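You operate a simulated robot arm through the tools that you are given. There is no shell and no other tool.

Carry out the task below with a simulated robot arm. There is one attempt and no reset: what you move stays moved.

JOB
Pack the muffin that the today card names into the lunch box and clip the lid shut.

Only the result counts: the job must be done as asked and must still hold three seconds after the hand-in. Knocking over, shifting, dropping, spilling or breaking anything else fails it. Lids that push on must go on centred and level and be pressed home; caps that screw on are set level and turned clockwise until they are tight.

ROBOT AND FRAMES
A 7-joint arm with a two-finger parallel gripper, fixed in place. Base frame: the origin is on the floor under the middle of its stand, x ahead of it, y to its left, z up; the work surface is at about z = 0.92. Readings come in m, degrees, newtons and seconds.
With the tool pointing down near the work surface it reaches from about 0.26 to 0.64 m from the base axis. Its first joint turns from -166.0 to 166.0 degrees. Payload 1.57 kg.
The TCP is the grasp point between the finger pads, 0.03 m short of the fingertips. In the tool frame z runs along the fingers and y along their closing line. The gripper opens to 0.08 m. The fingers are 0.017 m wide and 0.012 m thick; the gripper's body (0.04 by 0.082 m) begins 0.08 m behind the TCP.
Orientation is that of the tool frame in the base frame, as [roll, pitch, yaw] about the fixed x, y, z axes, in that order (R = Rz(yaw) Ry(pitch) Rx(roll)). With the fingers straight down and closing along the base's y, the tool's x points along the base's -x, its y along +y and its z along -z.

CONTROLS
- The arm moves only by the tool move_arm. Its argument "steps" is a list of rows, each an object (a shift or turn left out is 0, a gripper value left out holds the last) with "travel": the shift along the tool's x, y, z in units of 40 mm (1.0 is 40 mm), a list of three; "dr": the turn, a rotation vector about the tool's x, y, z in units of 4 degrees (1.0 is 4 degrees), a list of three. In form: [{"travel": [tx, ty, tz], "dr": [rx, ry, rz]}, ...]. A call has 1 to 20 rows; each row shifts and turns the commanded pose from where the row before left it, along the tool's axes as they then stand. "gripper" is the gripper command, from -1 (fully open) to 1 (shut), values between in proportion, set as the call begins (left out, the last holds). A call with a number of a shift or a turn outside -1 to 1 is refused whole. Rows are played at 5 a second. More than 0.05 m and 8.6 degrees between two rows, or a gripper value outside its range, and nothing of the call is played. A pose out of reach is approached as far as the arm can. The call stops where the force on the tool passes 40 N (or 10 N more than at its start, if that is more) or the arm is blocked; 0.2 s more then pass. The fingers move at their own pace (about 0.072 m/s each) and stop on an object; they squeeze with about 29 N. The grip force told is the motor's: it shows also when the fingers shut on nothing. Time passes only in rows, and 0.2 s behind the last, so rows that do not move let the fingers close. It gives the time, the measured TCP pose, the force on the tool (base axes), the opening and the grip force at its end, in the units of the frame above (readings bear some noise), with the torque about the TCP (base axes, N m) and any sound that the robot's microphone picked up.
- Cameras (640 x 400 px; columns grow to the right, rows downward): "scene" is fixed at [0.2204, 0.6523, 1.4839]; the picture's right is [-0.83, -0.56, 0.00], its down [-0.37, 0.55, -0.75] and it looks along [0.42, -0.62, -0.66] (base axes); focal length 280 px, centre (320, 200). "wrist" rides on the gripper at [0.072, -0.007, -0.122] in the tool frame; the picture's right is [0.09, 1.00, 0.00], its down [-0.84, 0.08, -0.54] and it looks along [-0.54, 0.05, 0.84] (tool axes); focal length 238 px, centre (320, 200). There is no depth. A picture from a camera that has moved, and an enlarged one, comes with that camera's place and axes in the base frame and with its lens.
- snapshot(camera): a new picture of that camera. No time passes.
- lift_body(by): slides the trunk up (or, below 0, down) by that many m; the arm rides with it, the base frame stays. It gives what a move gives, with no picture.
- inspect(camera, box): a new picture of the part [left, top, right, bottom] of that camera's present view, enlarged. No time passes.
- job_done(): hands the job in; it is judged then, once.

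Places have to be worked out from the pictures, the camera data and where the tool is seen. Open the gripper and draw the arm clear of the work before you hand the job in, unless the task says otherwise.

The tools are called after ">>>" as a command line: name --argument value ..., lists and objects as JSON in quotes. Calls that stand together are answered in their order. move_arm: Moves the arm, as the interface text tells. Its arguments: {"type":"object","properties":{"steps":{"type":"array","items":{"type":"object","properties":{"travel":{"type":"array","items":{"type":"number"}},"dr":{"type":"array","items":{"type":"number"}}}}},"gripper":{"type":"number"}},"required":["steps"]} The other tools are called the same way: lift_body (by) moves the trunk up or down; snapshot (camera) takes a picture; inspect (camera, box) takes an enlarged picture of a part of a camera's view; job_done () hands the job in.

At the start:

```text
time_s: 0.0
tool_pos: [0.3164, 0.1554, 1.2713]
ee_rot: [179.9, 0.0, 180.0]
force: [0.6, -0.3, -0.6]
wrist_torque: [-0.02, -0.02, 0.01]
finger_gap: 0.0799
grasp_force: 0.0
trunk travel left (down, up): [-0.7, 0.29]
```

scene: 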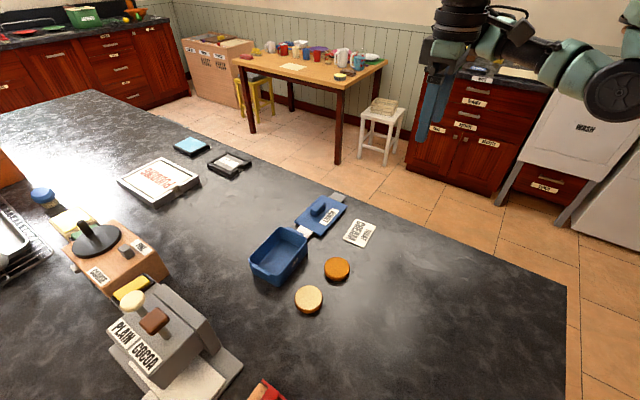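
wrist: 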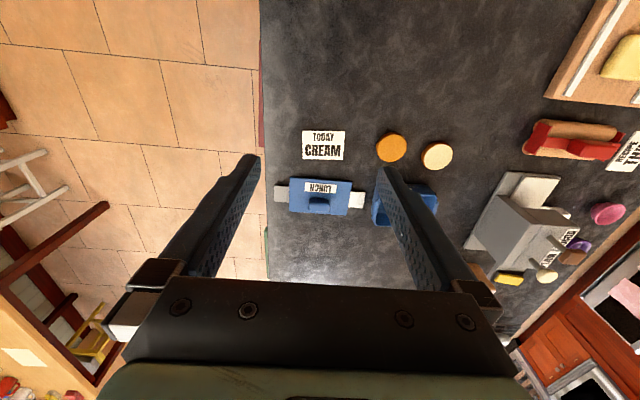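

The today card seems to read "CREAM", and there are two round muffins (an orange one and a cream one) near the blue box and lid. I'll zoom in on both cameras to check labels and geometry.

>>> inspect --camera "scene" --box '[230, 180, 390, 330]'

>>> inspect --camera "wrist" --box '[260, 110, 480, 250]'

>>> inspect --camera "scene" --box '[60, 200, 290, 400]'

```text
2.67 times, centred on (310, 255) of scene
camera zoom: at [0.2204, 0.6523, 1.4839], right [-0.83, -0.56, 0.0], down [-0.37, 0.55, -0.75], along [0.42, -0.62, -0.66], focal length 748 px, centre (347, 53)
```

zoom: 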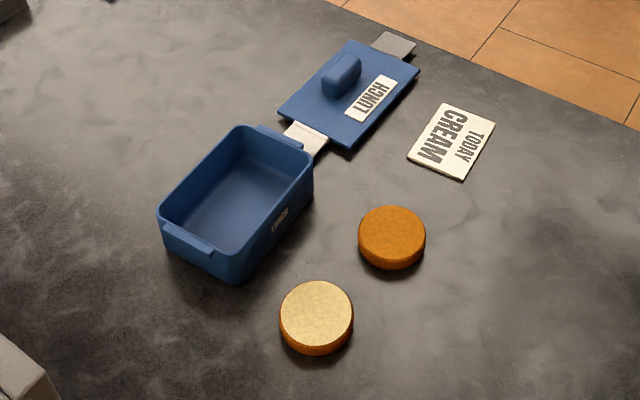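

```text
2.86 times, centred on (370, 180) of wrist
camera zoom: at [0.2441, 0.1494, 1.3938], right [-0.09, 1.0, 0.0], down [0.84, 0.08, 0.54], along [0.54, 0.05, -0.84], focal length 681 px, centre (177, 257)
```

zoom: 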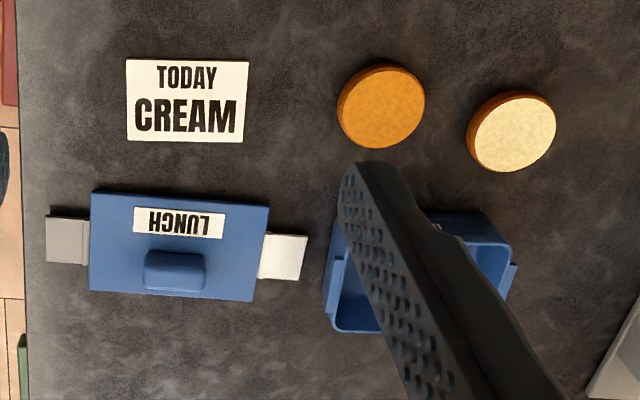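

```text
2.00 times, centred on (175, 300) of scene
camera zoom: at [0.2204, 0.6523, 1.4839], right [-0.83, -0.56, 0.0], down [-0.37, 0.55, -0.75], along [0.42, -0.62, -0.66], focal length 561 px, centre (610, 0)
```

zoom: 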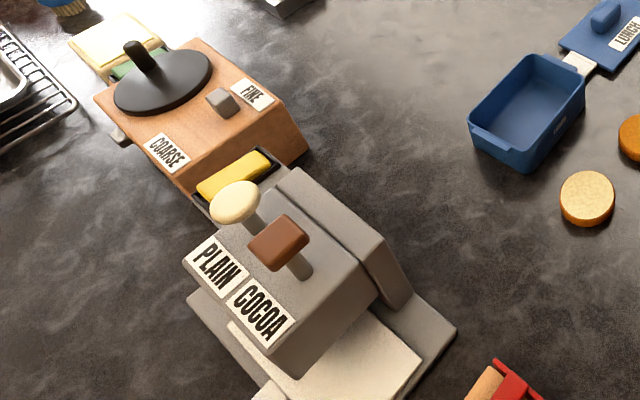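

The card names CREAM, so the cream-topped muffin near (0.41, 0.40) is the one to pack. The box is near (0.53, 0.37) and the lid near (0.535, 0.18). I'll move the hand high over the area for a better top view.

>>> move_arm --steps '[{"travel": [-0.8, 0.7, 0]}, {"travel": [-0.8, 0.7, 0]}, {"travel": [-0.8, 0.7, 0]}, {"travel": [-0.8, 0.7, 0]}, {"travel": [-0.4, 0.5, 0]}, {"travel": [0, 0, 0]}]' --gripper -1

>>> snapshot --camera "wrist"

```text
time_s: 1.4
tool_pos: [0.459, 0.285, 1.2734]
ee_rot: [179.9, 0.0, 179.9]
force: [0.9, -0.7, 0.0]
wrist_torque: [0.02, 0.0, 0.0]
finger_gap: 0.0801
grasp_force: 0.1
trunk travel left (down, up): [-0.7, 0.29]
```

```text
taken
camera wrist: at [0.3862, 0.2792, 1.3955], right [-0.09, 1.0, 0.0], down [0.84, 0.08, 0.54], along [0.54, 0.05, -0.84], focal length 238 px, centre (320, 200)
```

wrist: 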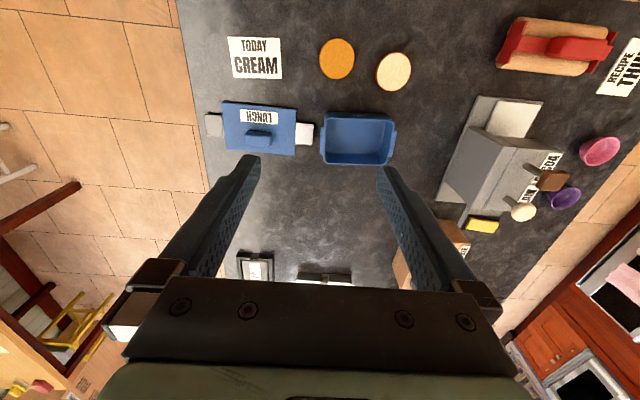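

Now the box, lid and both muffins are in clear view from nearly overhead. I'll enlarge this area to measure positions.

>>> inspect --camera "wrist" --box '[190, 20, 430, 180]'

>>> inspect --camera "wrist" --box '[300, 90, 420, 170]'

>>> inspect --camera "wrist" --box '[200, 90, 320, 170]'

```text
2.50 times, centred on (310, 100) of wrist
camera zoom: at [0.3862, 0.2792, 1.3955], right [-0.09, 1.0, 0.0], down [0.84, 0.08, 0.54], along [0.54, 0.05, -0.84], focal length 596 px, centre (345, 450)
```

zoom: 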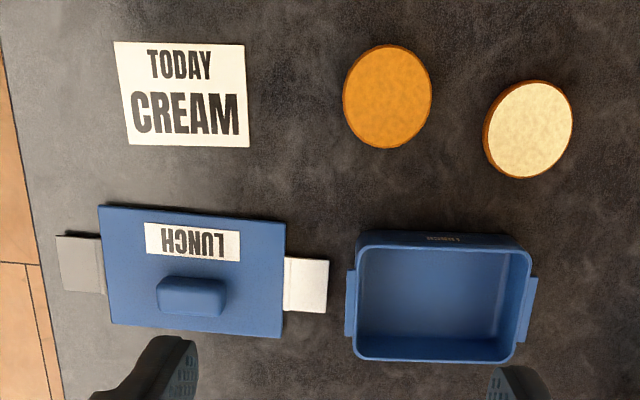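

```text
5.00 times, centred on (360, 130) of wrist
camera zoom: at [0.3862, 0.2792, 1.3955], right [-0.09, 1.0, 0.0], down [0.84, 0.08, 0.54], along [0.54, 0.05, -0.84], focal length 1192 px, centre (120, 550)
```

zoom: 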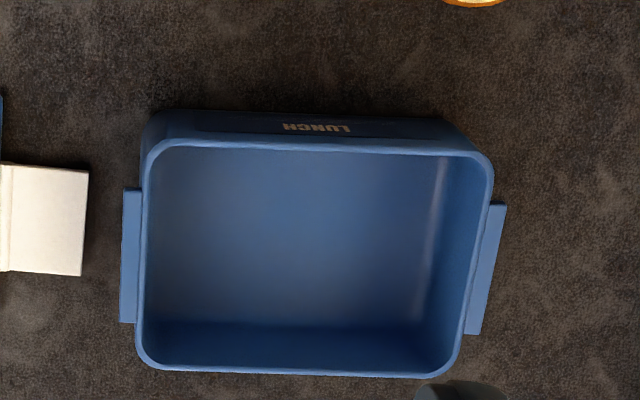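

```text
5.00 times, centred on (260, 130) of wrist
camera zoom: at [0.3862, 0.2792, 1.3955], right [-0.09, 1.0, 0.0], down [0.84, 0.08, 0.54], along [0.54, 0.05, -0.84], focal length 1192 px, centre (620, 550)
```

zoom: 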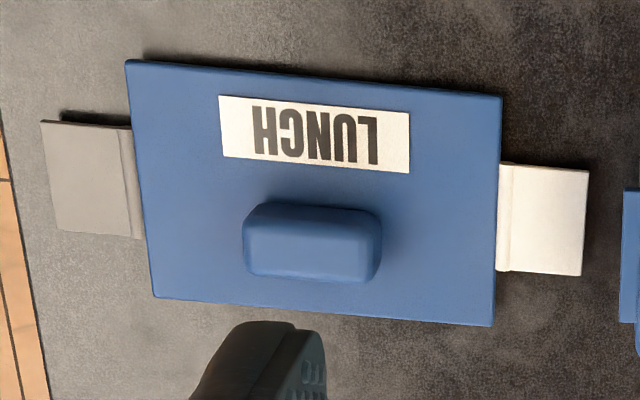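

From this view I place the cream muffin near (0.411, 0.408), the lid centre near (0.533, 0.176), and the box centre near (0.53, 0.36) rotated about 4°. I'll zoom the scene camera for heights of the rim, lid and clips.

>>> inspect --camera "scene" --box '[240, 220, 320, 290]'

>>> inspect --camera "scene" --box '[285, 185, 365, 245]'

>>> inspect --camera "scene" --box '[285, 250, 365, 320]'

```text
5.71 times, centred on (280, 255) of scene
camera zoom: at [0.2204, 0.6523, 1.4839], right [-0.83, -0.56, 0.0], down [-0.37, 0.55, -0.75], along [0.42, -0.62, -0.66], focal length 1602 px, centre (549, -114)
```

zoom: 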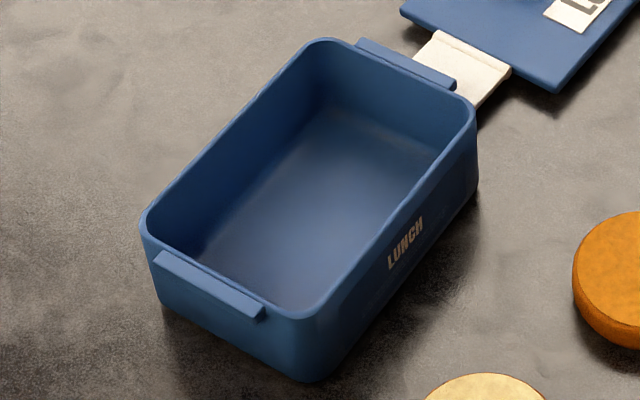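

```text
6.67 times, centred on (325, 215) of scene
camera zoom: at [0.2204, 0.6523, 1.4839], right [-0.83, -0.56, 0.0], down [-0.37, 0.55, -0.75], along [0.42, -0.62, -0.66], focal length 1869 px, centre (287, 100)
```

zoom: 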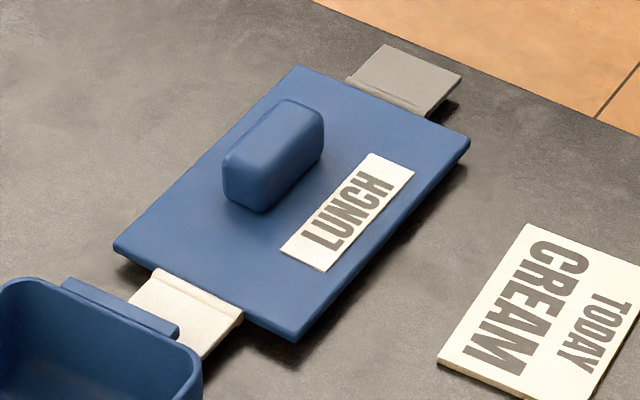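

```text
5.71 times, centred on (325, 285) of scene
camera zoom: at [0.2204, 0.6523, 1.4839], right [-0.83, -0.56, 0.0], down [-0.37, 0.55, -0.75], along [0.42, -0.62, -0.66], focal length 1602 px, centre (291, -286)
```

zoom: 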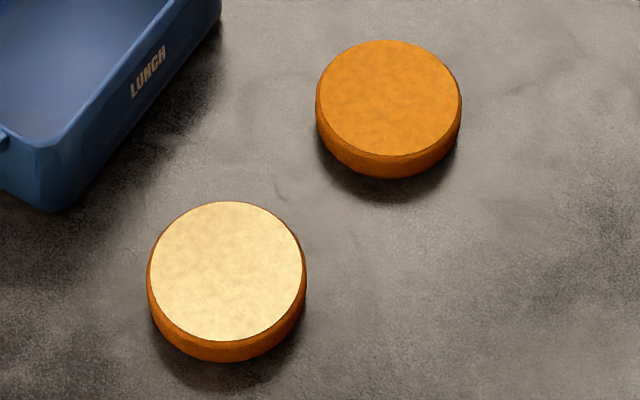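

Triangulating both cameras gives a rim height of about 0.967, box centre (0.531, 0.362) with about 3.7° yaw, and lid top at about 0.932. The handle is at (0.547, 0.175), slightly off the lid centre. The box is near the reach limit, so before touching anything I'll test reach over it at height.

>>> move_arm --steps '[{"travel": [-0.75, 0.65, 0.3]}, {"travel": [-0.75, 0.65, 0.3]}, {"travel": [-0.65, 0.65, 0.3]}, {"travel": [0, 0, 0]}, {"travel": [0, 0, 0]}]'

>>> snapshot --camera "wrist"

```text
time_s: 2.6
tool_pos: [0.5316, 0.3482, 1.2413]
ee_rot: [180.0, 0.1, -179.9]
force: [-0.8, 0.4, -0.3]
wrist_torque: [0.02, 0.02, -0.01]
finger_gap: 0.08
grasp_force: 0.1
out of reach, approached as far as the arm can: row 3
trunk travel left (down, up): [-0.7, 0.29]
```

```text
taken
camera wrist: at [0.4591, 0.3428, 1.3635], right [-0.09, 1.0, 0.0], down [0.84, 0.08, 0.54], along [0.54, 0.05, -0.84], focal length 238 px, centre (320, 200)
```

wrist: 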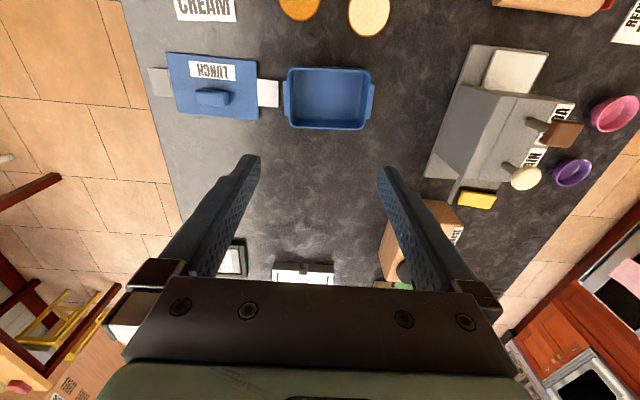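

At z=1.24 the arm tops out at a radius of about 0.636. I'll go lower, still well above the box, and try pushing outward again to see how reach depends on height.

>>> move_arm --steps '[{"travel": [0, 0, 1]}, {"travel": [0, 0, 1]}, {"travel": [0, 0, 1]}, {"travel": [-0.2, 0.2, 0]}, {"travel": [-0.2, 0.2, 0]}, {"travel": [-0.2, 0.2, 0]}, {"travel": [0, 0, 0]}]'

```text
time_s: 4.2
tool_pos: [0.5441, 0.3605, 1.1211]
ee_rot: [179.9, 0.0, -180.0]
force: [-0.7, 0.4, 0.6]
wrist_torque: [0.03, -0.01, -0.03]
finger_gap: 0.0801
grasp_force: 0.1
out of reach, approached as far as the arm can: row 5, 6
trunk travel left (down, up): [-0.7, 0.29]
```

Reach grew to about 0.653 at z=1.12. I'll check a bit lower still, with fingertips staying above the rim.

>>> move_arm --steps '[{"travel": [0, 0, 0.9]}, {"travel": [0, 0, 0.9]}, {"travel": [-0.2, 0.15, 0]}, {"travel": [-0.2, 0.15, 0]}, {"travel": [-0.2, 0.15, 0]}, {"travel": [0, 0, 0]}]'

>>> snapshot --camera "wrist"

```text
time_s: 5.6
tool_pos: [0.5432, 0.3587, 1.0492]
ee_rot: [179.8, 0.0, 180.0]
force: [-0.3, 0.4, -0.3]
wrist_torque: [0.05, 0.02, 0.03]
finger_gap: 0.0801
grasp_force: 0.1
out of reach, approached as far as the arm can: row 3, 4, 5
trunk travel left (down, up): [-0.7, 0.29]
```

```text
taken
camera wrist: at [0.4697, 0.3537, 1.1717], right [-0.09, 1.0, 0.0], down [0.84, 0.08, 0.54], along [0.54, 0.05, -0.84], focal length 238 px, centre (320, 200)
```

wrist: 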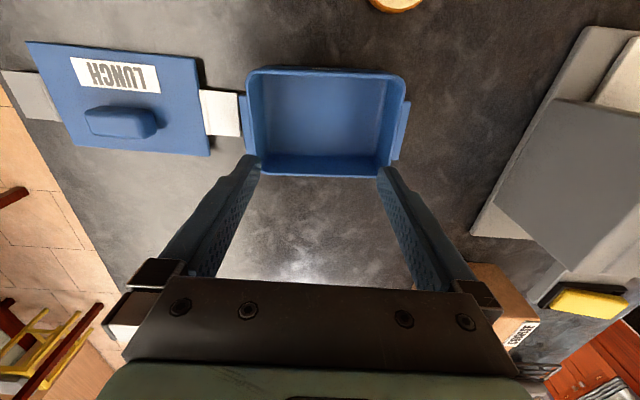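

Reach peaks at about 0.653 m around z≈1.09 for this trunk height, so lowering the trunk about 0.1 m will put that peak at working height. This view of the box is close, so I'll zoom in to refine its pose.

>>> inspect --camera "wrist" --box '[230, 50, 420, 190]'

>>> inspect --camera "wrist" --box '[0, 30, 250, 180]'

```text
2.86 times, centred on (325, 120) of wrist
camera zoom: at [0.4697, 0.3537, 1.1717], right [-0.09, 1.0, 0.0], down [0.84, 0.08, 0.54], along [0.54, 0.05, -0.84], focal length 681 px, centre (306, 429)
```

zoom: 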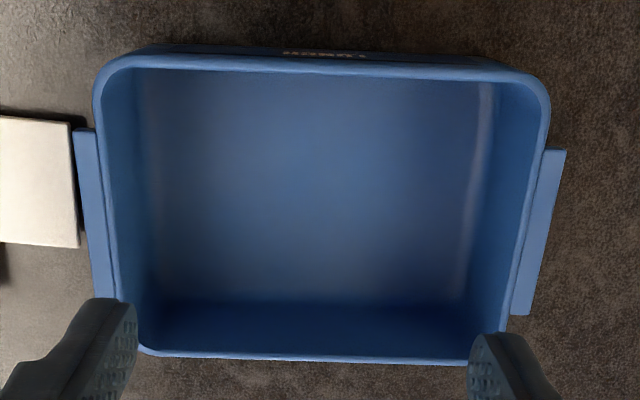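

```text
2.56 times, centred on (125, 105) of wrist
camera zoom: at [0.4697, 0.3537, 1.1717], right [-0.09, 1.0, 0.0], down [0.84, 0.08, 0.54], along [0.54, 0.05, -0.84], focal length 610 px, centre (819, 443)
```

zoom: 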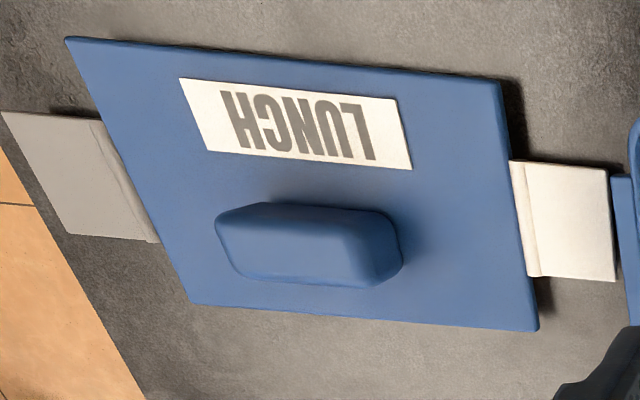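

Refined: box centre (0.530, 0.3625), yaw ≈ 3.4°, rim outer ~0.126 × 0.088; lid centre (0.534, 0.175), top ~0.930, unrotated. Now I'll rise and go above the cream muffin.

>>> move_arm --steps '[{"travel": [0, 0, -1]}, {"travel": [0, 0, -1]}, {"travel": [0, 0, -1]}, {"travel": [0.8, 0.3, 0]}, {"travel": [0.8, 0.3, 0]}, {"travel": [0.8, 0.3, 0]}, {"travel": [0.8, 0.3, 0]}, {"travel": [0, 0, 0]}]' --gripper -1

>>> snapshot --camera "wrist"

```text
time_s: 7.4
tool_pos: [0.4111, 0.406, 1.168]
ee_rot: [179.9, 0.0, -180.0]
force: [0.6, -0.8, 0.8]
wrist_torque: [-0.01, 0.03, -0.01]
finger_gap: 0.08
grasp_force: 0.0
out of reach, approached as far as the arm can: row 3
trunk travel left (down, up): [-0.7, 0.29]
```

```text
taken
camera wrist: at [0.3379, 0.4005, 1.2896], right [-0.09, 1.0, 0.0], down [0.84, 0.08, 0.54], along [0.54, 0.05, -0.84], focal length 238 px, centre (320, 200)
```

wrist: 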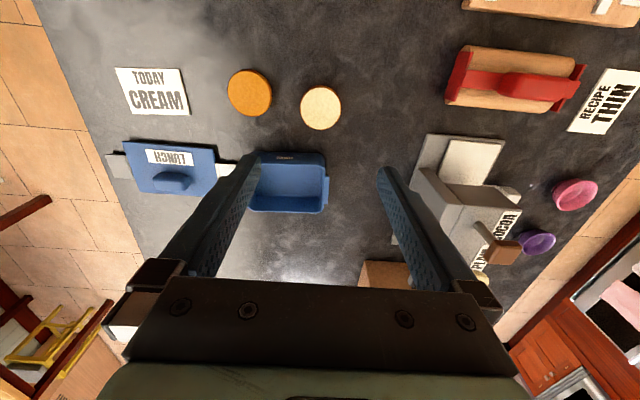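

The hand is at (0.411, 0.406, 1.168), right above the cream muffin. I'll lower the trunk 0.1 m here, which brings the TCP to about 1.07 and shifts peak reach to working height.

>>> lift_body --by -0.1

>>> inspect --camera "wrist" --box '[240, 40, 400, 140]'

>>> snapshot --camera "scene"

```text
time_s: 8.7
tool_pos: [0.4118, 0.407, 1.0679]
ee_rot: [179.8, 0.0, -180.0]
force: [0.0, -0.9, 0.7]
wrist_torque: [0.02, -0.01, -0.02]
finger_gap: 0.0799
grasp_force: 0.1
trunk travel left (down, up): [-0.6, 0.39]
```

```text
4.00 times, centred on (320, 90) of wrist
camera zoom: at [0.3381, 0.4004, 1.1899], right [-0.09, 1.0, 0.0], down [0.84, 0.08, 0.54], along [0.54, 0.05, -0.84], focal length 953 px, centre (320, 640)
```

zoom: 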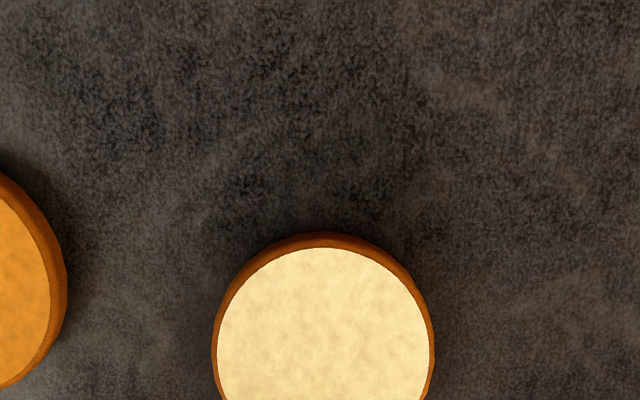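

```text
taken
```

scene: 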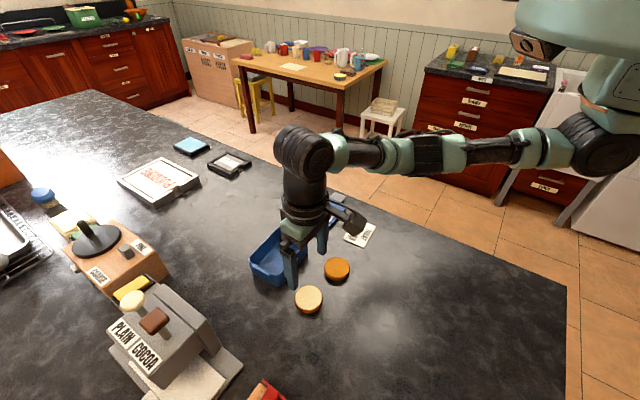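

The arm has clear space. I'll enlarge the whole muffin between the fingers to refine its centre.

>>> inspect --camera "wrist" --box '[250, 85, 390, 185]'

```text
4.00 times, centred on (320, 135) of wrist
camera zoom: at [0.3381, 0.4004, 1.1899], right [-0.09, 1.0, 0.0], down [0.84, 0.08, 0.54], along [0.54, 0.05, -0.84], focal length 953 px, centre (320, 460)
```

zoom: 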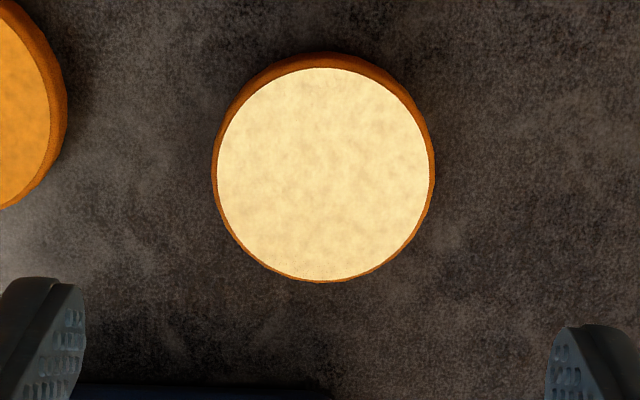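

The muffin top centres on (0.410, 0.408) with a ~58 mm diameter, almost exactly under the TCP. I'll descend so the fingertips stop a few mm above the table, then check before closing.

>>> move_arm --steps '[{"travel": [0.03, 0.02, 0.9]}, {"travel": [0, 0, 0.8]}, {"travel": [0, 0, 0.6]}, {"travel": [0, 0, 0.3]}, {"travel": [0, 0, 0.15]}, {"travel": [0, 0, 0]}]' --gripper -1

>>> snapshot --camera "wrist"

```text
time_s: 10.1
tool_pos: [0.4085, 0.4057, 0.9574]
ee_rot: [179.9, 0.0, 179.9]
force: [-0.3, 0.0, 0.7]
wrist_torque: [-0.02, 0.0, -0.02]
finger_gap: 0.08
grasp_force: 0.0
trunk travel left (down, up): [-0.6, 0.39]
```

```text
taken
camera wrist: at [0.3369, 0.4002, 1.0801], right [-0.09, 1.0, 0.0], down [0.84, 0.08, 0.54], along [0.54, 0.05, -0.84], focal length 238 px, centre (320, 200)
```

wrist: 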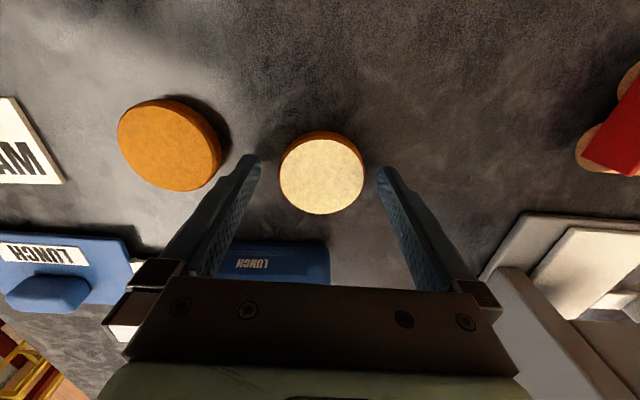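

The muffin sits centred between the fingers, about 2 mm to +y. I'll nudge to match and close moderately on it.

>>> move_arm --steps '[{"travel": [-0.03, 0.05, 0]}, {"travel": [0, 0, 0]}]'

>>> move_arm --steps '[{"travel": [0, 0, 0]}, {"travel": [0, 0, 0]}, {"travel": [0, 0, 0]}, {"travel": [0, 0, 0]}]' --gripper -0.2

```text
time_s: 10.7
tool_pos: [0.4104, 0.4068, 0.9577]
ee_rot: [180.0, -0.1, -179.9]
force: [-0.1, -0.6, 0.2]
wrist_torque: [0.0, 0.01, -0.02]
finger_gap: 0.0801
grasp_force: 0.1
trunk travel left (down, up): [-0.6, 0.39]
```

```text
time_s: 11.7
tool_pos: [0.4117, 0.4086, 0.9581]
ee_rot: [179.9, 0.0, -180.0]
force: [-0.3, -0.4, 0.0]
wrist_torque: [-0.03, -0.03, 0.0]
finger_gap: 0.0584
grasp_force: 29.1
trunk travel left (down, up): [-0.6, 0.39]
```

Gripped at 58 mm. I'll lift straight up and check the hold.

>>> move_arm --steps '[{"travel": [0, 0, -0.4]}, {"travel": [0, 0, -0.8]}, {"travel": [0, 0, -0.8]}, {"travel": [0, 0, -0.6]}, {"travel": [0, 0, 0]}]'

>>> snapshot --camera "wrist"

```text
time_s: 12.9
tool_pos: [0.4098, 0.408, 1.0599]
ee_rot: [179.9, 0.0, 180.0]
force: [0.2, 0.1, 0.0]
wrist_torque: [-0.01, 0.0, -0.01]
finger_gap: 0.058
grasp_force: 29.3
trunk travel left (down, up): [-0.6, 0.39]
```

```text
taken
camera wrist: at [0.3374, 0.4023, 1.1833], right [-0.09, 1.0, 0.0], down [0.84, 0.08, 0.54], along [0.54, 0.05, -0.84], focal length 238 px, centre (320, 200)
```

wrist: 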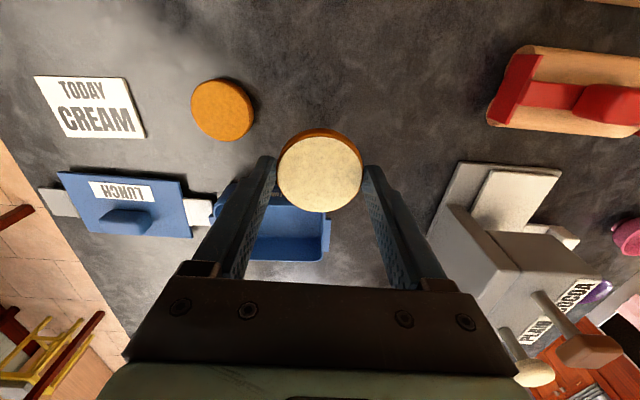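

The muffin is held level. I'll carry it over the box centre and turn about 3.4° to line up with the box.

>>> move_arm --steps '[{"travel": [-0.74, -0.29, 0]}, {"travel": [-0.74, -0.29, 0]}, {"travel": [-0.74, -0.29, 0]}, {"travel": [-0.74, -0.28, 0]}, {"travel": [0, 0, 0], "dr": [0, 0, -0.85]}, {"travel": [0, 0, 0]}]'

>>> snapshot --camera "wrist"

>>> inspect --camera "scene" --box '[230, 180, 390, 330]'

```text
time_s: 14.3
tool_pos: [0.5288, 0.3636, 1.063]
ee_rot: [179.8, 0.0, -176.5]
force: [-0.1, -0.6, -0.2]
wrist_torque: [0.01, -0.03, 0.01]
finger_gap: 0.0585
grasp_force: 29.3
trunk travel left (down, up): [-0.6, 0.39]
```

```text
taken
camera wrist: at [0.4572, 0.3533, 1.1844], right [-0.15, 0.99, 0.0], down [0.83, 0.13, 0.54], along [0.54, 0.08, -0.84], focal length 238 px, centre (320, 200)
```

wrist: 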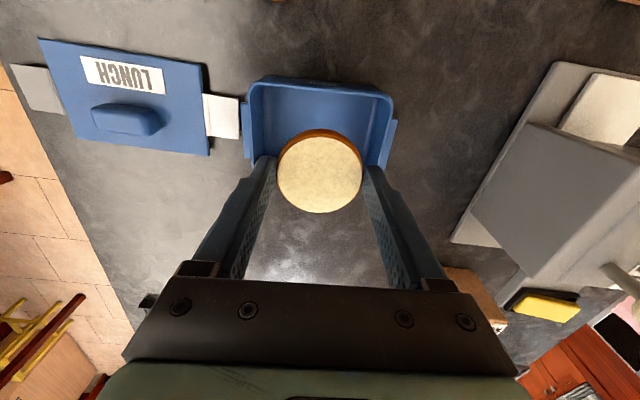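

```text
2.67 times, centred on (310, 255) of scene
camera zoom: at [0.2204, 0.6523, 1.4839], right [-0.83, -0.56, 0.0], down [-0.37, 0.55, -0.75], along [0.42, -0.62, -0.66], focal length 748 px, centre (347, 53)
```

zoom: 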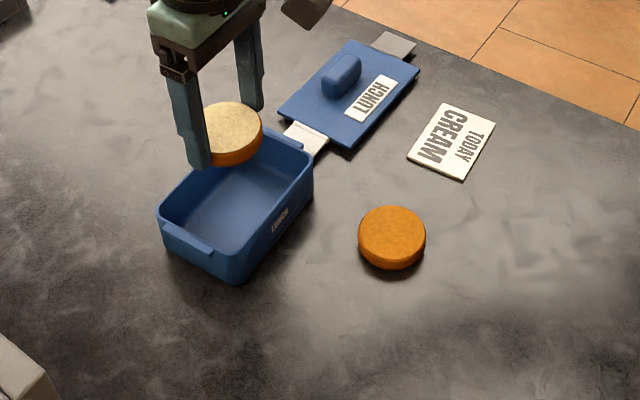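

The muffin is over the box centre (TCP 0.529, 0.364). I'll lower it into the box, slowing near the floor.

>>> move_arm --steps '[{"travel": [0, -0.02, 0.8]}, {"travel": [0, 0, 0.8]}, {"travel": [0, 0, 0.5]}, {"travel": [0, 0, 0.25]}, {"travel": [0, 0, 0]}]'

>>> snapshot --camera "wrist"

```text
time_s: 15.5
tool_pos: [0.5306, 0.3622, 0.9668]
ee_rot: [179.8, 0.0, -176.7]
force: [0.1, 0.0, -0.6]
wrist_torque: [0.0, 0.02, 0.04]
finger_gap: 0.0581
grasp_force: 29.6
trunk travel left (down, up): [-0.6, 0.39]
```

```text
taken
camera wrist: at [0.4584, 0.353, 1.0894], right [-0.15, 0.99, 0.0], down [0.83, 0.13, 0.54], along [0.54, 0.08, -0.84], focal length 238 px, centre (320, 200)
```

wrist: 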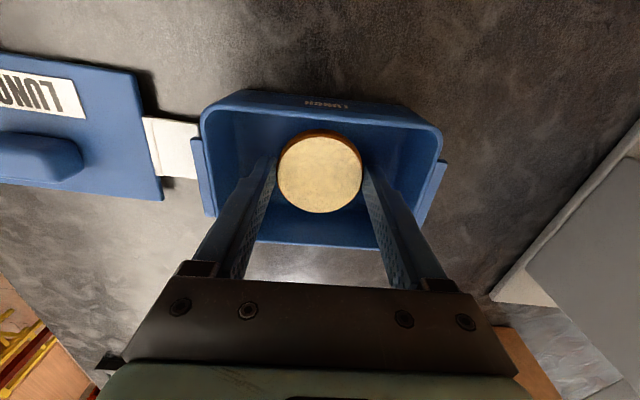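

The muffin is inside the box with no contact force yet. I'll lower in tiny steps until it touches the floor.

>>> move_arm --steps '[{"travel": [0, 0, 0.05]}, {"travel": [0, 0, 0.05]}, {"travel": [0, 0, 0]}]'

```text
time_s: 16.3
tool_pos: [0.5295, 0.3618, 0.9639]
ee_rot: [179.8, 0.0, -176.6]
force: [-0.3, 0.8, 0.2]
wrist_torque: [0.0, -0.02, 0.01]
finger_gap: 0.0584
grasp_force: 29.2
trunk travel left (down, up): [-0.6, 0.39]
```

No contact yet at TCP z=0.964; I'll continue 1 mm at a time.

>>> move_arm --steps '[{"travel": [0, 0, 0.03]}, {"travel": [0, 0, 0.03]}, {"travel": [0, 0, 0]}]'

```text
time_s: 17.1
tool_pos: [0.5301, 0.3609, 0.9624]
ee_rot: [179.9, 0.0, -176.6]
force: [-0.5, -0.3, 1.5]
wrist_torque: [0.02, 0.01, -0.01]
finger_gap: 0.0583
grasp_force: 29.5
trunk travel left (down, up): [-0.6, 0.39]
```

Vertical force is beginning to rise (1.5 N), so the floor is close. One more millimetre to confirm.

>>> move_arm --steps '[{"travel": [0, 0, 0.025]}, {"travel": [0, 0, 0]}]'

```text
time_s: 17.7
tool_pos: [0.5297, 0.3603, 0.9607]
ee_rot: [179.7, 0.1, -176.6]
force: [-1.2, -1.1, 5.1]
wrist_torque: [-0.12, 0.11, -0.08]
finger_gap: 0.0586
grasp_force: 28.7
trunk travel left (down, up): [-0.6, 0.39]
```

The muffin has touched the floor (5 N). I'll release gently by opening to about 72 mm, which leaves clearance to the box ends.

>>> move_arm --steps '[{"travel": [0, 0, -0.02]}, {"travel": [0, 0, 0]}, {"travel": [0, 0, 0]}]' --gripper -0.8

>>> snapshot --camera "wrist"

```text
time_s: 18.5
tool_pos: [0.5299, 0.361, 0.9617]
ee_rot: [179.9, 0.0, -176.6]
force: [0.1, -0.8, 0.1]
wrist_torque: [0.0, -0.01, 0.01]
finger_gap: 0.0721
grasp_force: 0.1
trunk travel left (down, up): [-0.6, 0.39]
```

```text
taken
camera wrist: at [0.4575, 0.3511, 1.0833], right [-0.15, 0.99, 0.0], down [0.83, 0.13, 0.54], along [0.54, 0.08, -0.84], focal length 238 px, centre (320, 200)
```

wrist: 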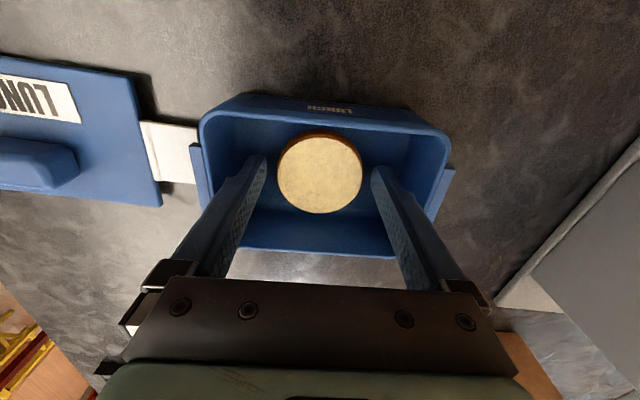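

The muffin is released, sitting flat, with fingers clear on both sides. I'll withdraw straight up.

>>> move_arm --steps '[{"travel": [0, 0, -0.4]}, {"travel": [0, 0, -0.8]}, {"travel": [0, 0, -1]}, {"travel": [0, 0, -1]}, {"travel": [0, 0, 0]}]'

>>> snapshot --camera "wrist"

>>> inspect --camera "scene" --box '[230, 180, 390, 330]'

```text
time_s: 19.7
tool_pos: [0.5287, 0.3606, 1.0896]
ee_rot: [179.9, 0.0, -176.5]
force: [-0.5, 0.2, -0.2]
wrist_torque: [0.0, -0.02, 0.0]
finger_gap: 0.0722
grasp_force: 0.0
trunk travel left (down, up): [-0.6, 0.39]
```

```text
taken
camera wrist: at [0.4565, 0.3513, 1.2117], right [-0.15, 0.99, 0.0], down [0.83, 0.13, 0.54], along [0.54, 0.08, -0.84], focal length 238 px, centre (320, 200)
```

wrist: 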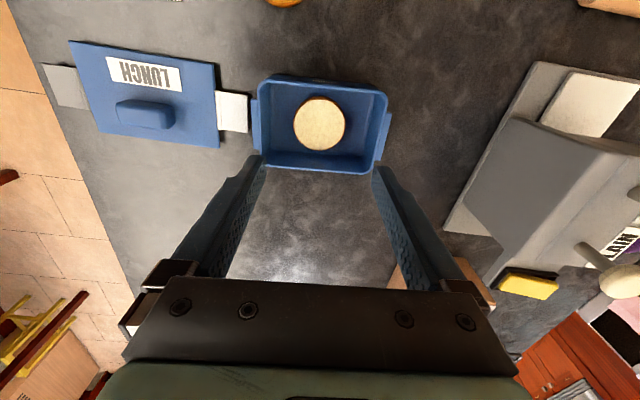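

```text
2.67 times, centred on (310, 255) of scene
camera zoom: at [0.2204, 0.6523, 1.4839], right [-0.83, -0.56, 0.0], down [-0.37, 0.55, -0.75], along [0.42, -0.62, -0.66], focal length 748 px, centre (347, 53)
```

zoom: 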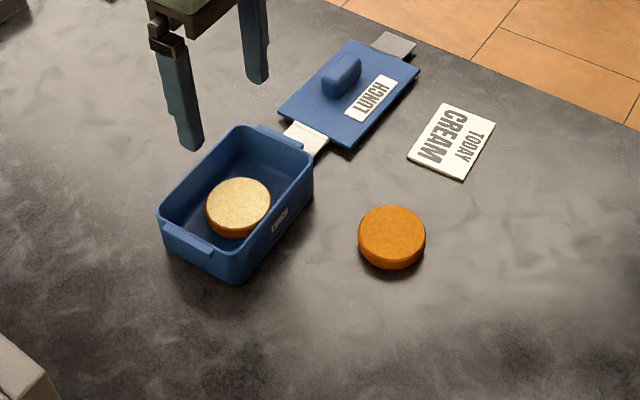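

The muffin sits squarely in the box. Next, the lid: I'll undo the small yaw and move over the handle near (0.547, 0.175) to look closely.

>>> move_arm --steps '[{"travel": [0, 0, 0], "dr": [0, 0, 0.87]}, {"travel": [-0.05, -0.93, 0]}, {"travel": [-0.05, -0.93, 0]}, {"travel": [-0.05, -0.93, 0]}, {"travel": [-0.05, -0.93, 0]}, {"travel": [-0.05, -0.92, 0]}, {"travel": [0, 0, 0]}]' --gripper -1

>>> snapshot --camera "wrist"

```text
time_s: 21.3
tool_pos: [0.5364, 0.1747, 1.0884]
ee_rot: [180.0, 0.0, -179.9]
force: [-0.1, 0.5, -0.2]
wrist_torque: [-0.01, 0.02, -0.01]
finger_gap: 0.0802
grasp_force: 0.0
trunk travel left (down, up): [-0.6, 0.39]
```

```text
taken
camera wrist: at [0.4646, 0.1697, 1.2101], right [-0.09, 1.0, 0.0], down [0.84, 0.08, 0.54], along [0.54, 0.05, -0.84], focal length 238 px, centre (320, 200)
```

wrist: 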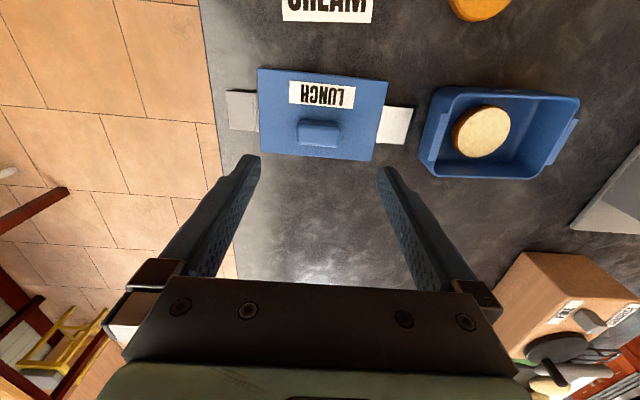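

>>> inspect --camera "wrist" --box '[220, 60, 420, 170]'

>>> inspect --camera "wrist" --box '[280, 100, 360, 165]'

```text
3.20 times, centred on (320, 115) of wrist
camera zoom: at [0.4646, 0.1697, 1.2101], right [-0.09, 1.0, 0.0], down [0.84, 0.08, 0.54], along [0.54, 0.05, -0.84], focal length 763 px, centre (320, 472)
```

zoom: 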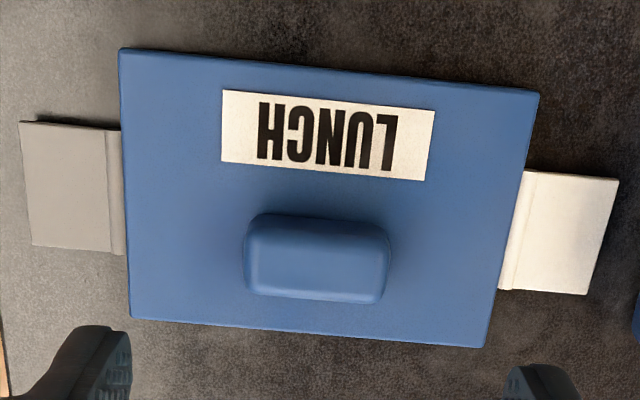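

```text
6.15 times, centred on (320, 132) of wrist
camera zoom: at [0.4646, 0.1697, 1.2101], right [-0.09, 1.0, 0.0], down [0.84, 0.08, 0.54], along [0.54, 0.05, -0.84], focal length 1467 px, centre (320, 615)
```

zoom: 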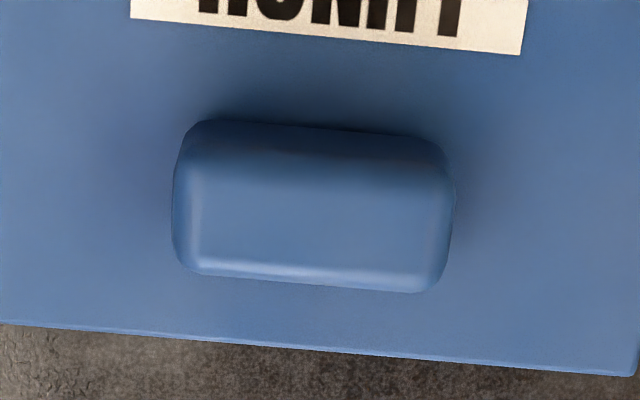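

The handle spans x 0.537–0.560 and y 0.150–0.202, offset +13.5 mm in x from the lid centre (0.5346, 0.176). I'll grip it across its length (closing along y) at x≈0.544, descending until the fingertips are just above the plate.

>>> move_arm --steps '[{"travel": [-0.19, 0.03, 0.4]}, {"travel": [0, 0, 0.9]}, {"travel": [0, 0, 0.9]}, {"travel": [0, 0, 0.5]}, {"travel": [0, 0, 0.3]}, {"travel": [0, 0, 0]}]'

>>> snapshot --camera "wrist"

>>> inspect --camera "scene" --box '[270, 160, 370, 250]'

```text
time_s: 22.7
tool_pos: [0.5463, 0.1764, 0.9693]
ee_rot: [179.8, 0.0, 179.9]
force: [0.1, 0.8, 0.2]
wrist_torque: [0.01, -0.03, -0.03]
finger_gap: 0.08
grasp_force: 0.2
trunk travel left (down, up): [-0.6, 0.39]
```

```text
taken
camera wrist: at [0.4738, 0.1718, 1.0909], right [-0.09, 1.0, 0.0], down [0.84, 0.07, 0.54], along [0.54, 0.05, -0.84], focal length 238 px, centre (320, 200)
```

wrist: 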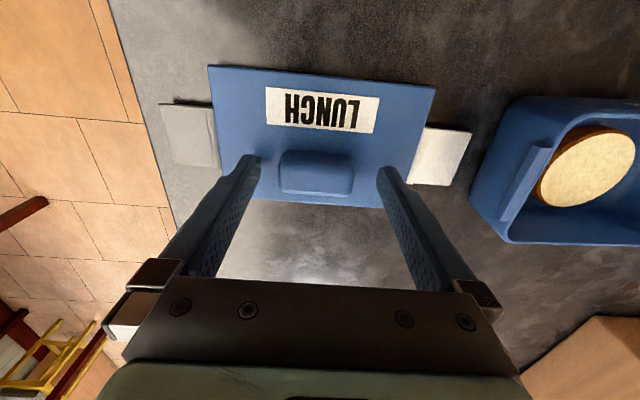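

```text
4.44 times, centred on (320, 205) of scene
camera zoom: at [0.2204, 0.6523, 1.4839], right [-0.83, -0.56, 0.0], down [-0.37, 0.55, -0.75], along [0.42, -0.62, -0.66], focal length 1246 px, centre (320, 178)
```

zoom: 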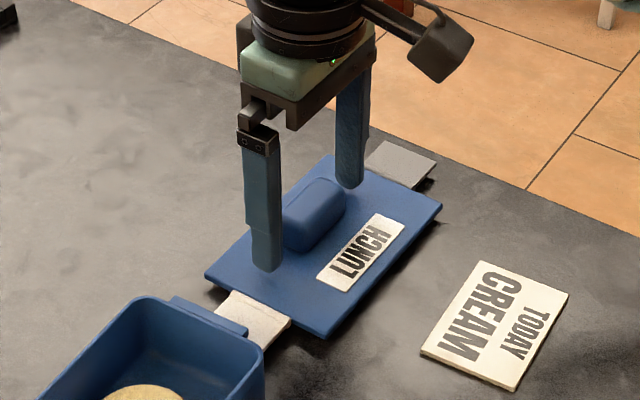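

The fingers straddle the handle evenly with the tips ~9 mm above the plate. I'll lower 4 mm more, shift 2 mm toward the lid centre, and close.

>>> move_arm --steps '[{"travel": [0.05, -0.01, 0.1]}, {"travel": [0, 0, 0]}]'

>>> move_arm --steps '[{"travel": [0, 0, 0]}, {"travel": [0, 0, 0]}, {"travel": [0, 0, 0]}, {"travel": [0, 0, 0]}]' --gripper 0

>>> snapshot --camera "wrist"

```text
time_s: 23.3
tool_pos: [0.544, 0.1763, 0.964]
ee_rot: [179.8, -0.1, 179.9]
force: [0.0, 0.3, 0.5]
wrist_torque: [0.03, -0.01, 0.02]
finger_gap: 0.08
grasp_force: 0.1
trunk travel left (down, up): [-0.6, 0.39]
```

```text
time_s: 24.3
tool_pos: [0.5446, 0.1759, 0.964]
ee_rot: [179.8, 0.0, 179.8]
force: [0.0, 0.5, 0.0]
wrist_torque: [-0.08, 0.03, 0.03]
finger_gap: 0.0491
grasp_force: 29.2
trunk travel left (down, up): [-0.6, 0.39]
```

```text
taken
camera wrist: at [0.4717, 0.1713, 1.0866], right [-0.09, 1.0, 0.0], down [0.84, 0.07, 0.54], along [0.54, 0.05, -0.84], focal length 238 px, centre (320, 200)
```

wrist: 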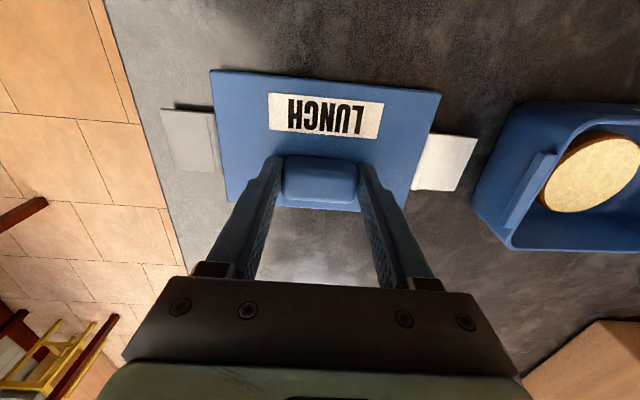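

The handle is gripped at 49 mm. I'll lift slowly and check that the lid hangs level and what the flaps do.

>>> move_arm --steps '[{"travel": [0, 0, -0.15]}, {"travel": [0, 0, -0.4]}, {"travel": [0, 0, -0.7]}, {"travel": [0, 0, -0.8]}, {"travel": [0, 0, -0.8]}, {"travel": [0, 0, 0]}]'

>>> snapshot --camera "wrist"

>>> inspect --camera "scene" --box '[260, 140, 380, 250]'

```text
time_s: 25.7
tool_pos: [0.5459, 0.1748, 1.0794]
ee_rot: [179.9, -0.1, 179.8]
force: [0.4, -0.3, -0.8]
wrist_torque: [-0.01, 0.0, 0.03]
finger_gap: 0.0491
grasp_force: 28.7
trunk travel left (down, up): [-0.6, 0.39]
```

```text
taken
camera wrist: at [0.4726, 0.1699, 1.2008], right [-0.09, 1.0, 0.0], down [0.84, 0.07, 0.54], along [0.54, 0.05, -0.84], focal length 238 px, centre (320, 200)
```

wrist: 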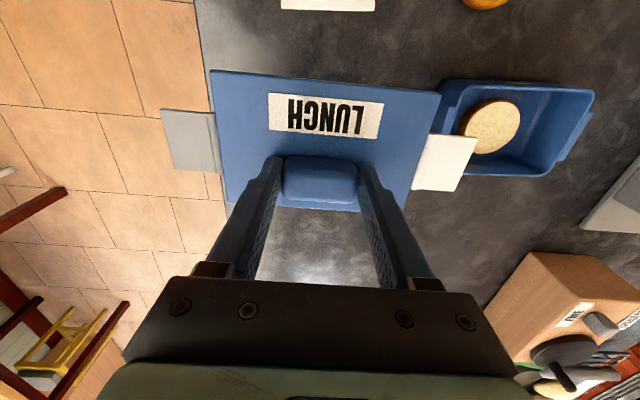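

```text
3.64 times, centred on (320, 195) of scene
camera zoom: at [0.2204, 0.6523, 1.4839], right [-0.83, -0.56, 0.0], down [-0.37, 0.55, -0.75], along [0.42, -0.62, -0.66], focal length 1020 px, centre (320, 218)
```

zoom: 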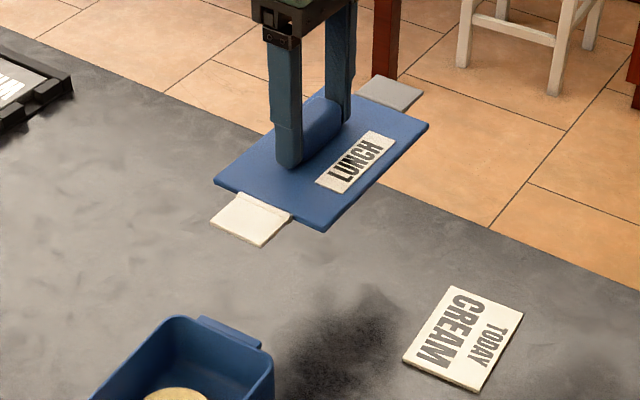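

The lid hangs level and the flaps hold themselves horizontal. I'll measure the lid's exact offset from the TCP while it's in hand.

>>> inspect --camera "wrist" --box '[150, 55, 490, 225]'

```text
1.88 times, centred on (320, 140) of wrist
camera zoom: at [0.4726, 0.1699, 1.2008], right [-0.09, 1.0, 0.0], down [0.84, 0.07, 0.54], along [0.54, 0.05, -0.84], focal length 449 px, centre (320, 313)
```

zoom: 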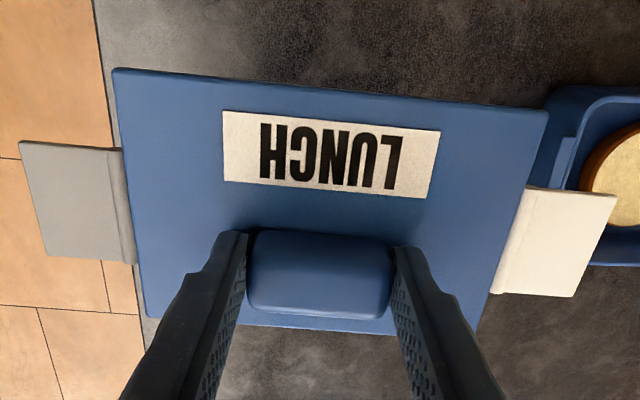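

In hand, the lid centre is (−10 mm, −0.5 mm) from the TCP. So the TCP target over the box is about (0.541, 0.364), just inside the reach at working height. I'll carry the lid to just short of that, then rotate 3.4°.

>>> move_arm --steps '[{"travel": [0.07, 0.9, 0]}, {"travel": [0.07, 0.9, 0]}, {"travel": [0.07, 0.9, 0]}, {"travel": [0.07, 0.9, 0]}, {"travel": [0.07, 0.9, 0]}, {"dr": [0, 0, -0.85]}, {"travel": [0, 0, 0]}]'

>>> snapshot --camera "wrist"

>>> inspect --camera "scene" --box '[220, 170, 380, 300]'

```text
time_s: 27.3
tool_pos: [0.5323, 0.3576, 1.08]
ee_rot: [179.9, 0.0, -176.6]
force: [-0.3, 0.1, -0.2]
wrist_torque: [0.0, 0.01, 0.05]
finger_gap: 0.0491
grasp_force: 29.5
trunk travel left (down, up): [-0.6, 0.39]
```

```text
taken
camera wrist: at [0.4593, 0.348, 1.2023], right [-0.15, 0.99, 0.0], down [0.83, 0.13, 0.54], along [0.54, 0.08, -0.84], focal length 238 px, centre (320, 200)
```

wrist: 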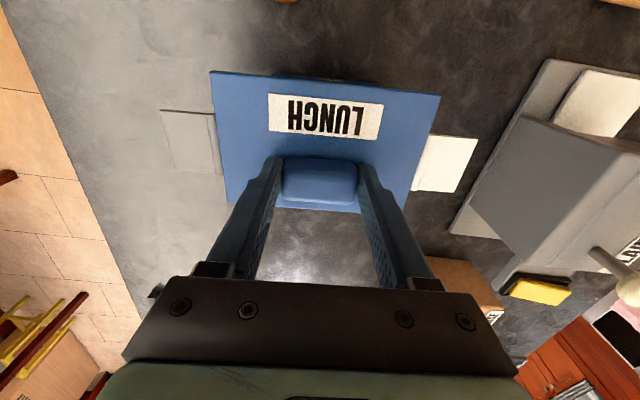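

```text
3.08 times, centred on (300, 235) of scene
camera zoom: at [0.2204, 0.6523, 1.4839], right [-0.83, -0.56, 0.0], down [-0.37, 0.55, -0.75], along [0.42, -0.62, -0.66], focal length 863 px, centre (382, 92)
```

zoom: 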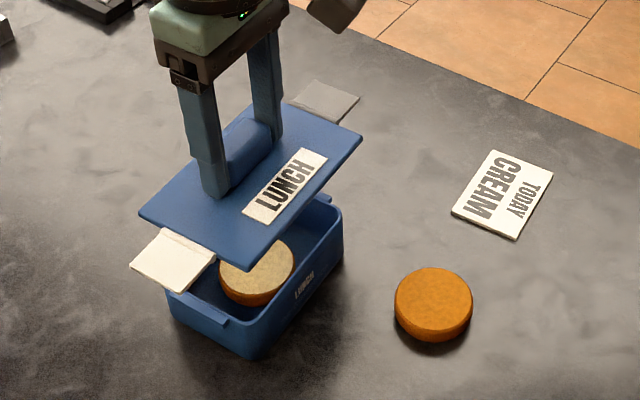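

I'm over the box at (0.532, 0.358). I'll come down to z≈1.035 and shift the remaining ~8 mm/6 mm outward.

>>> move_arm --steps '[{"travel": [0, 0, 0.6]}, {"travel": [0, 0, 0.5]}, {"travel": [-0.11, 0.07, 0]}, {"travel": [-0.11, 0.07, 0]}, {"travel": [0, 0, 0]}]'

>>> snapshot --camera "wrist"

>>> inspect --camera "scene" --box '[230, 190, 350, 300]'

```text
time_s: 28.5
tool_pos: [0.5393, 0.3629, 1.035]
ee_rot: [179.7, 0.0, -176.6]
force: [0.4, -0.1, 0.0]
wrist_torque: [0.03, 0.0, -0.02]
finger_gap: 0.049
grasp_force: 29.2
trunk travel left (down, up): [-0.6, 0.39]
```

```text
taken
camera wrist: at [0.4673, 0.3542, 1.1568], right [-0.15, 0.99, 0.0], down [0.83, 0.12, 0.54], along [0.54, 0.08, -0.84], focal length 238 px, centre (320, 200)
```

wrist: 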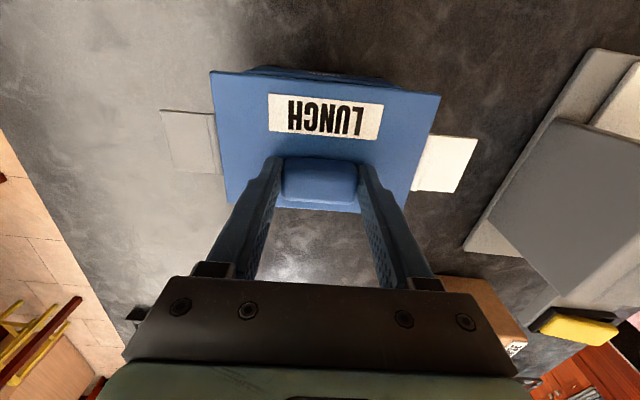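

```text
3.64 times, centred on (290, 245) of scene
camera zoom: at [0.2204, 0.6523, 1.4839], right [-0.83, -0.56, 0.0], down [-0.37, 0.55, -0.75], along [0.42, -0.62, -0.66], focal length 1020 px, centre (429, 36)
```

zoom: 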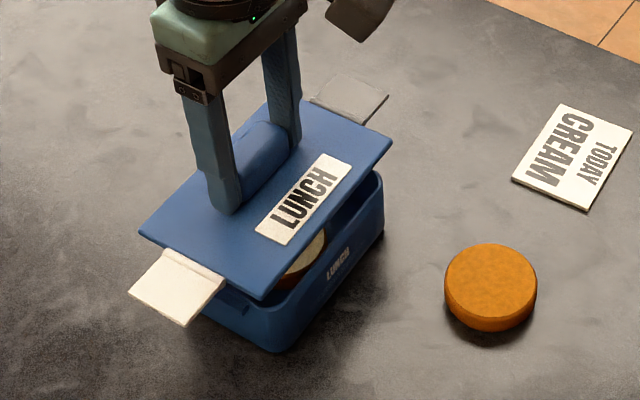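

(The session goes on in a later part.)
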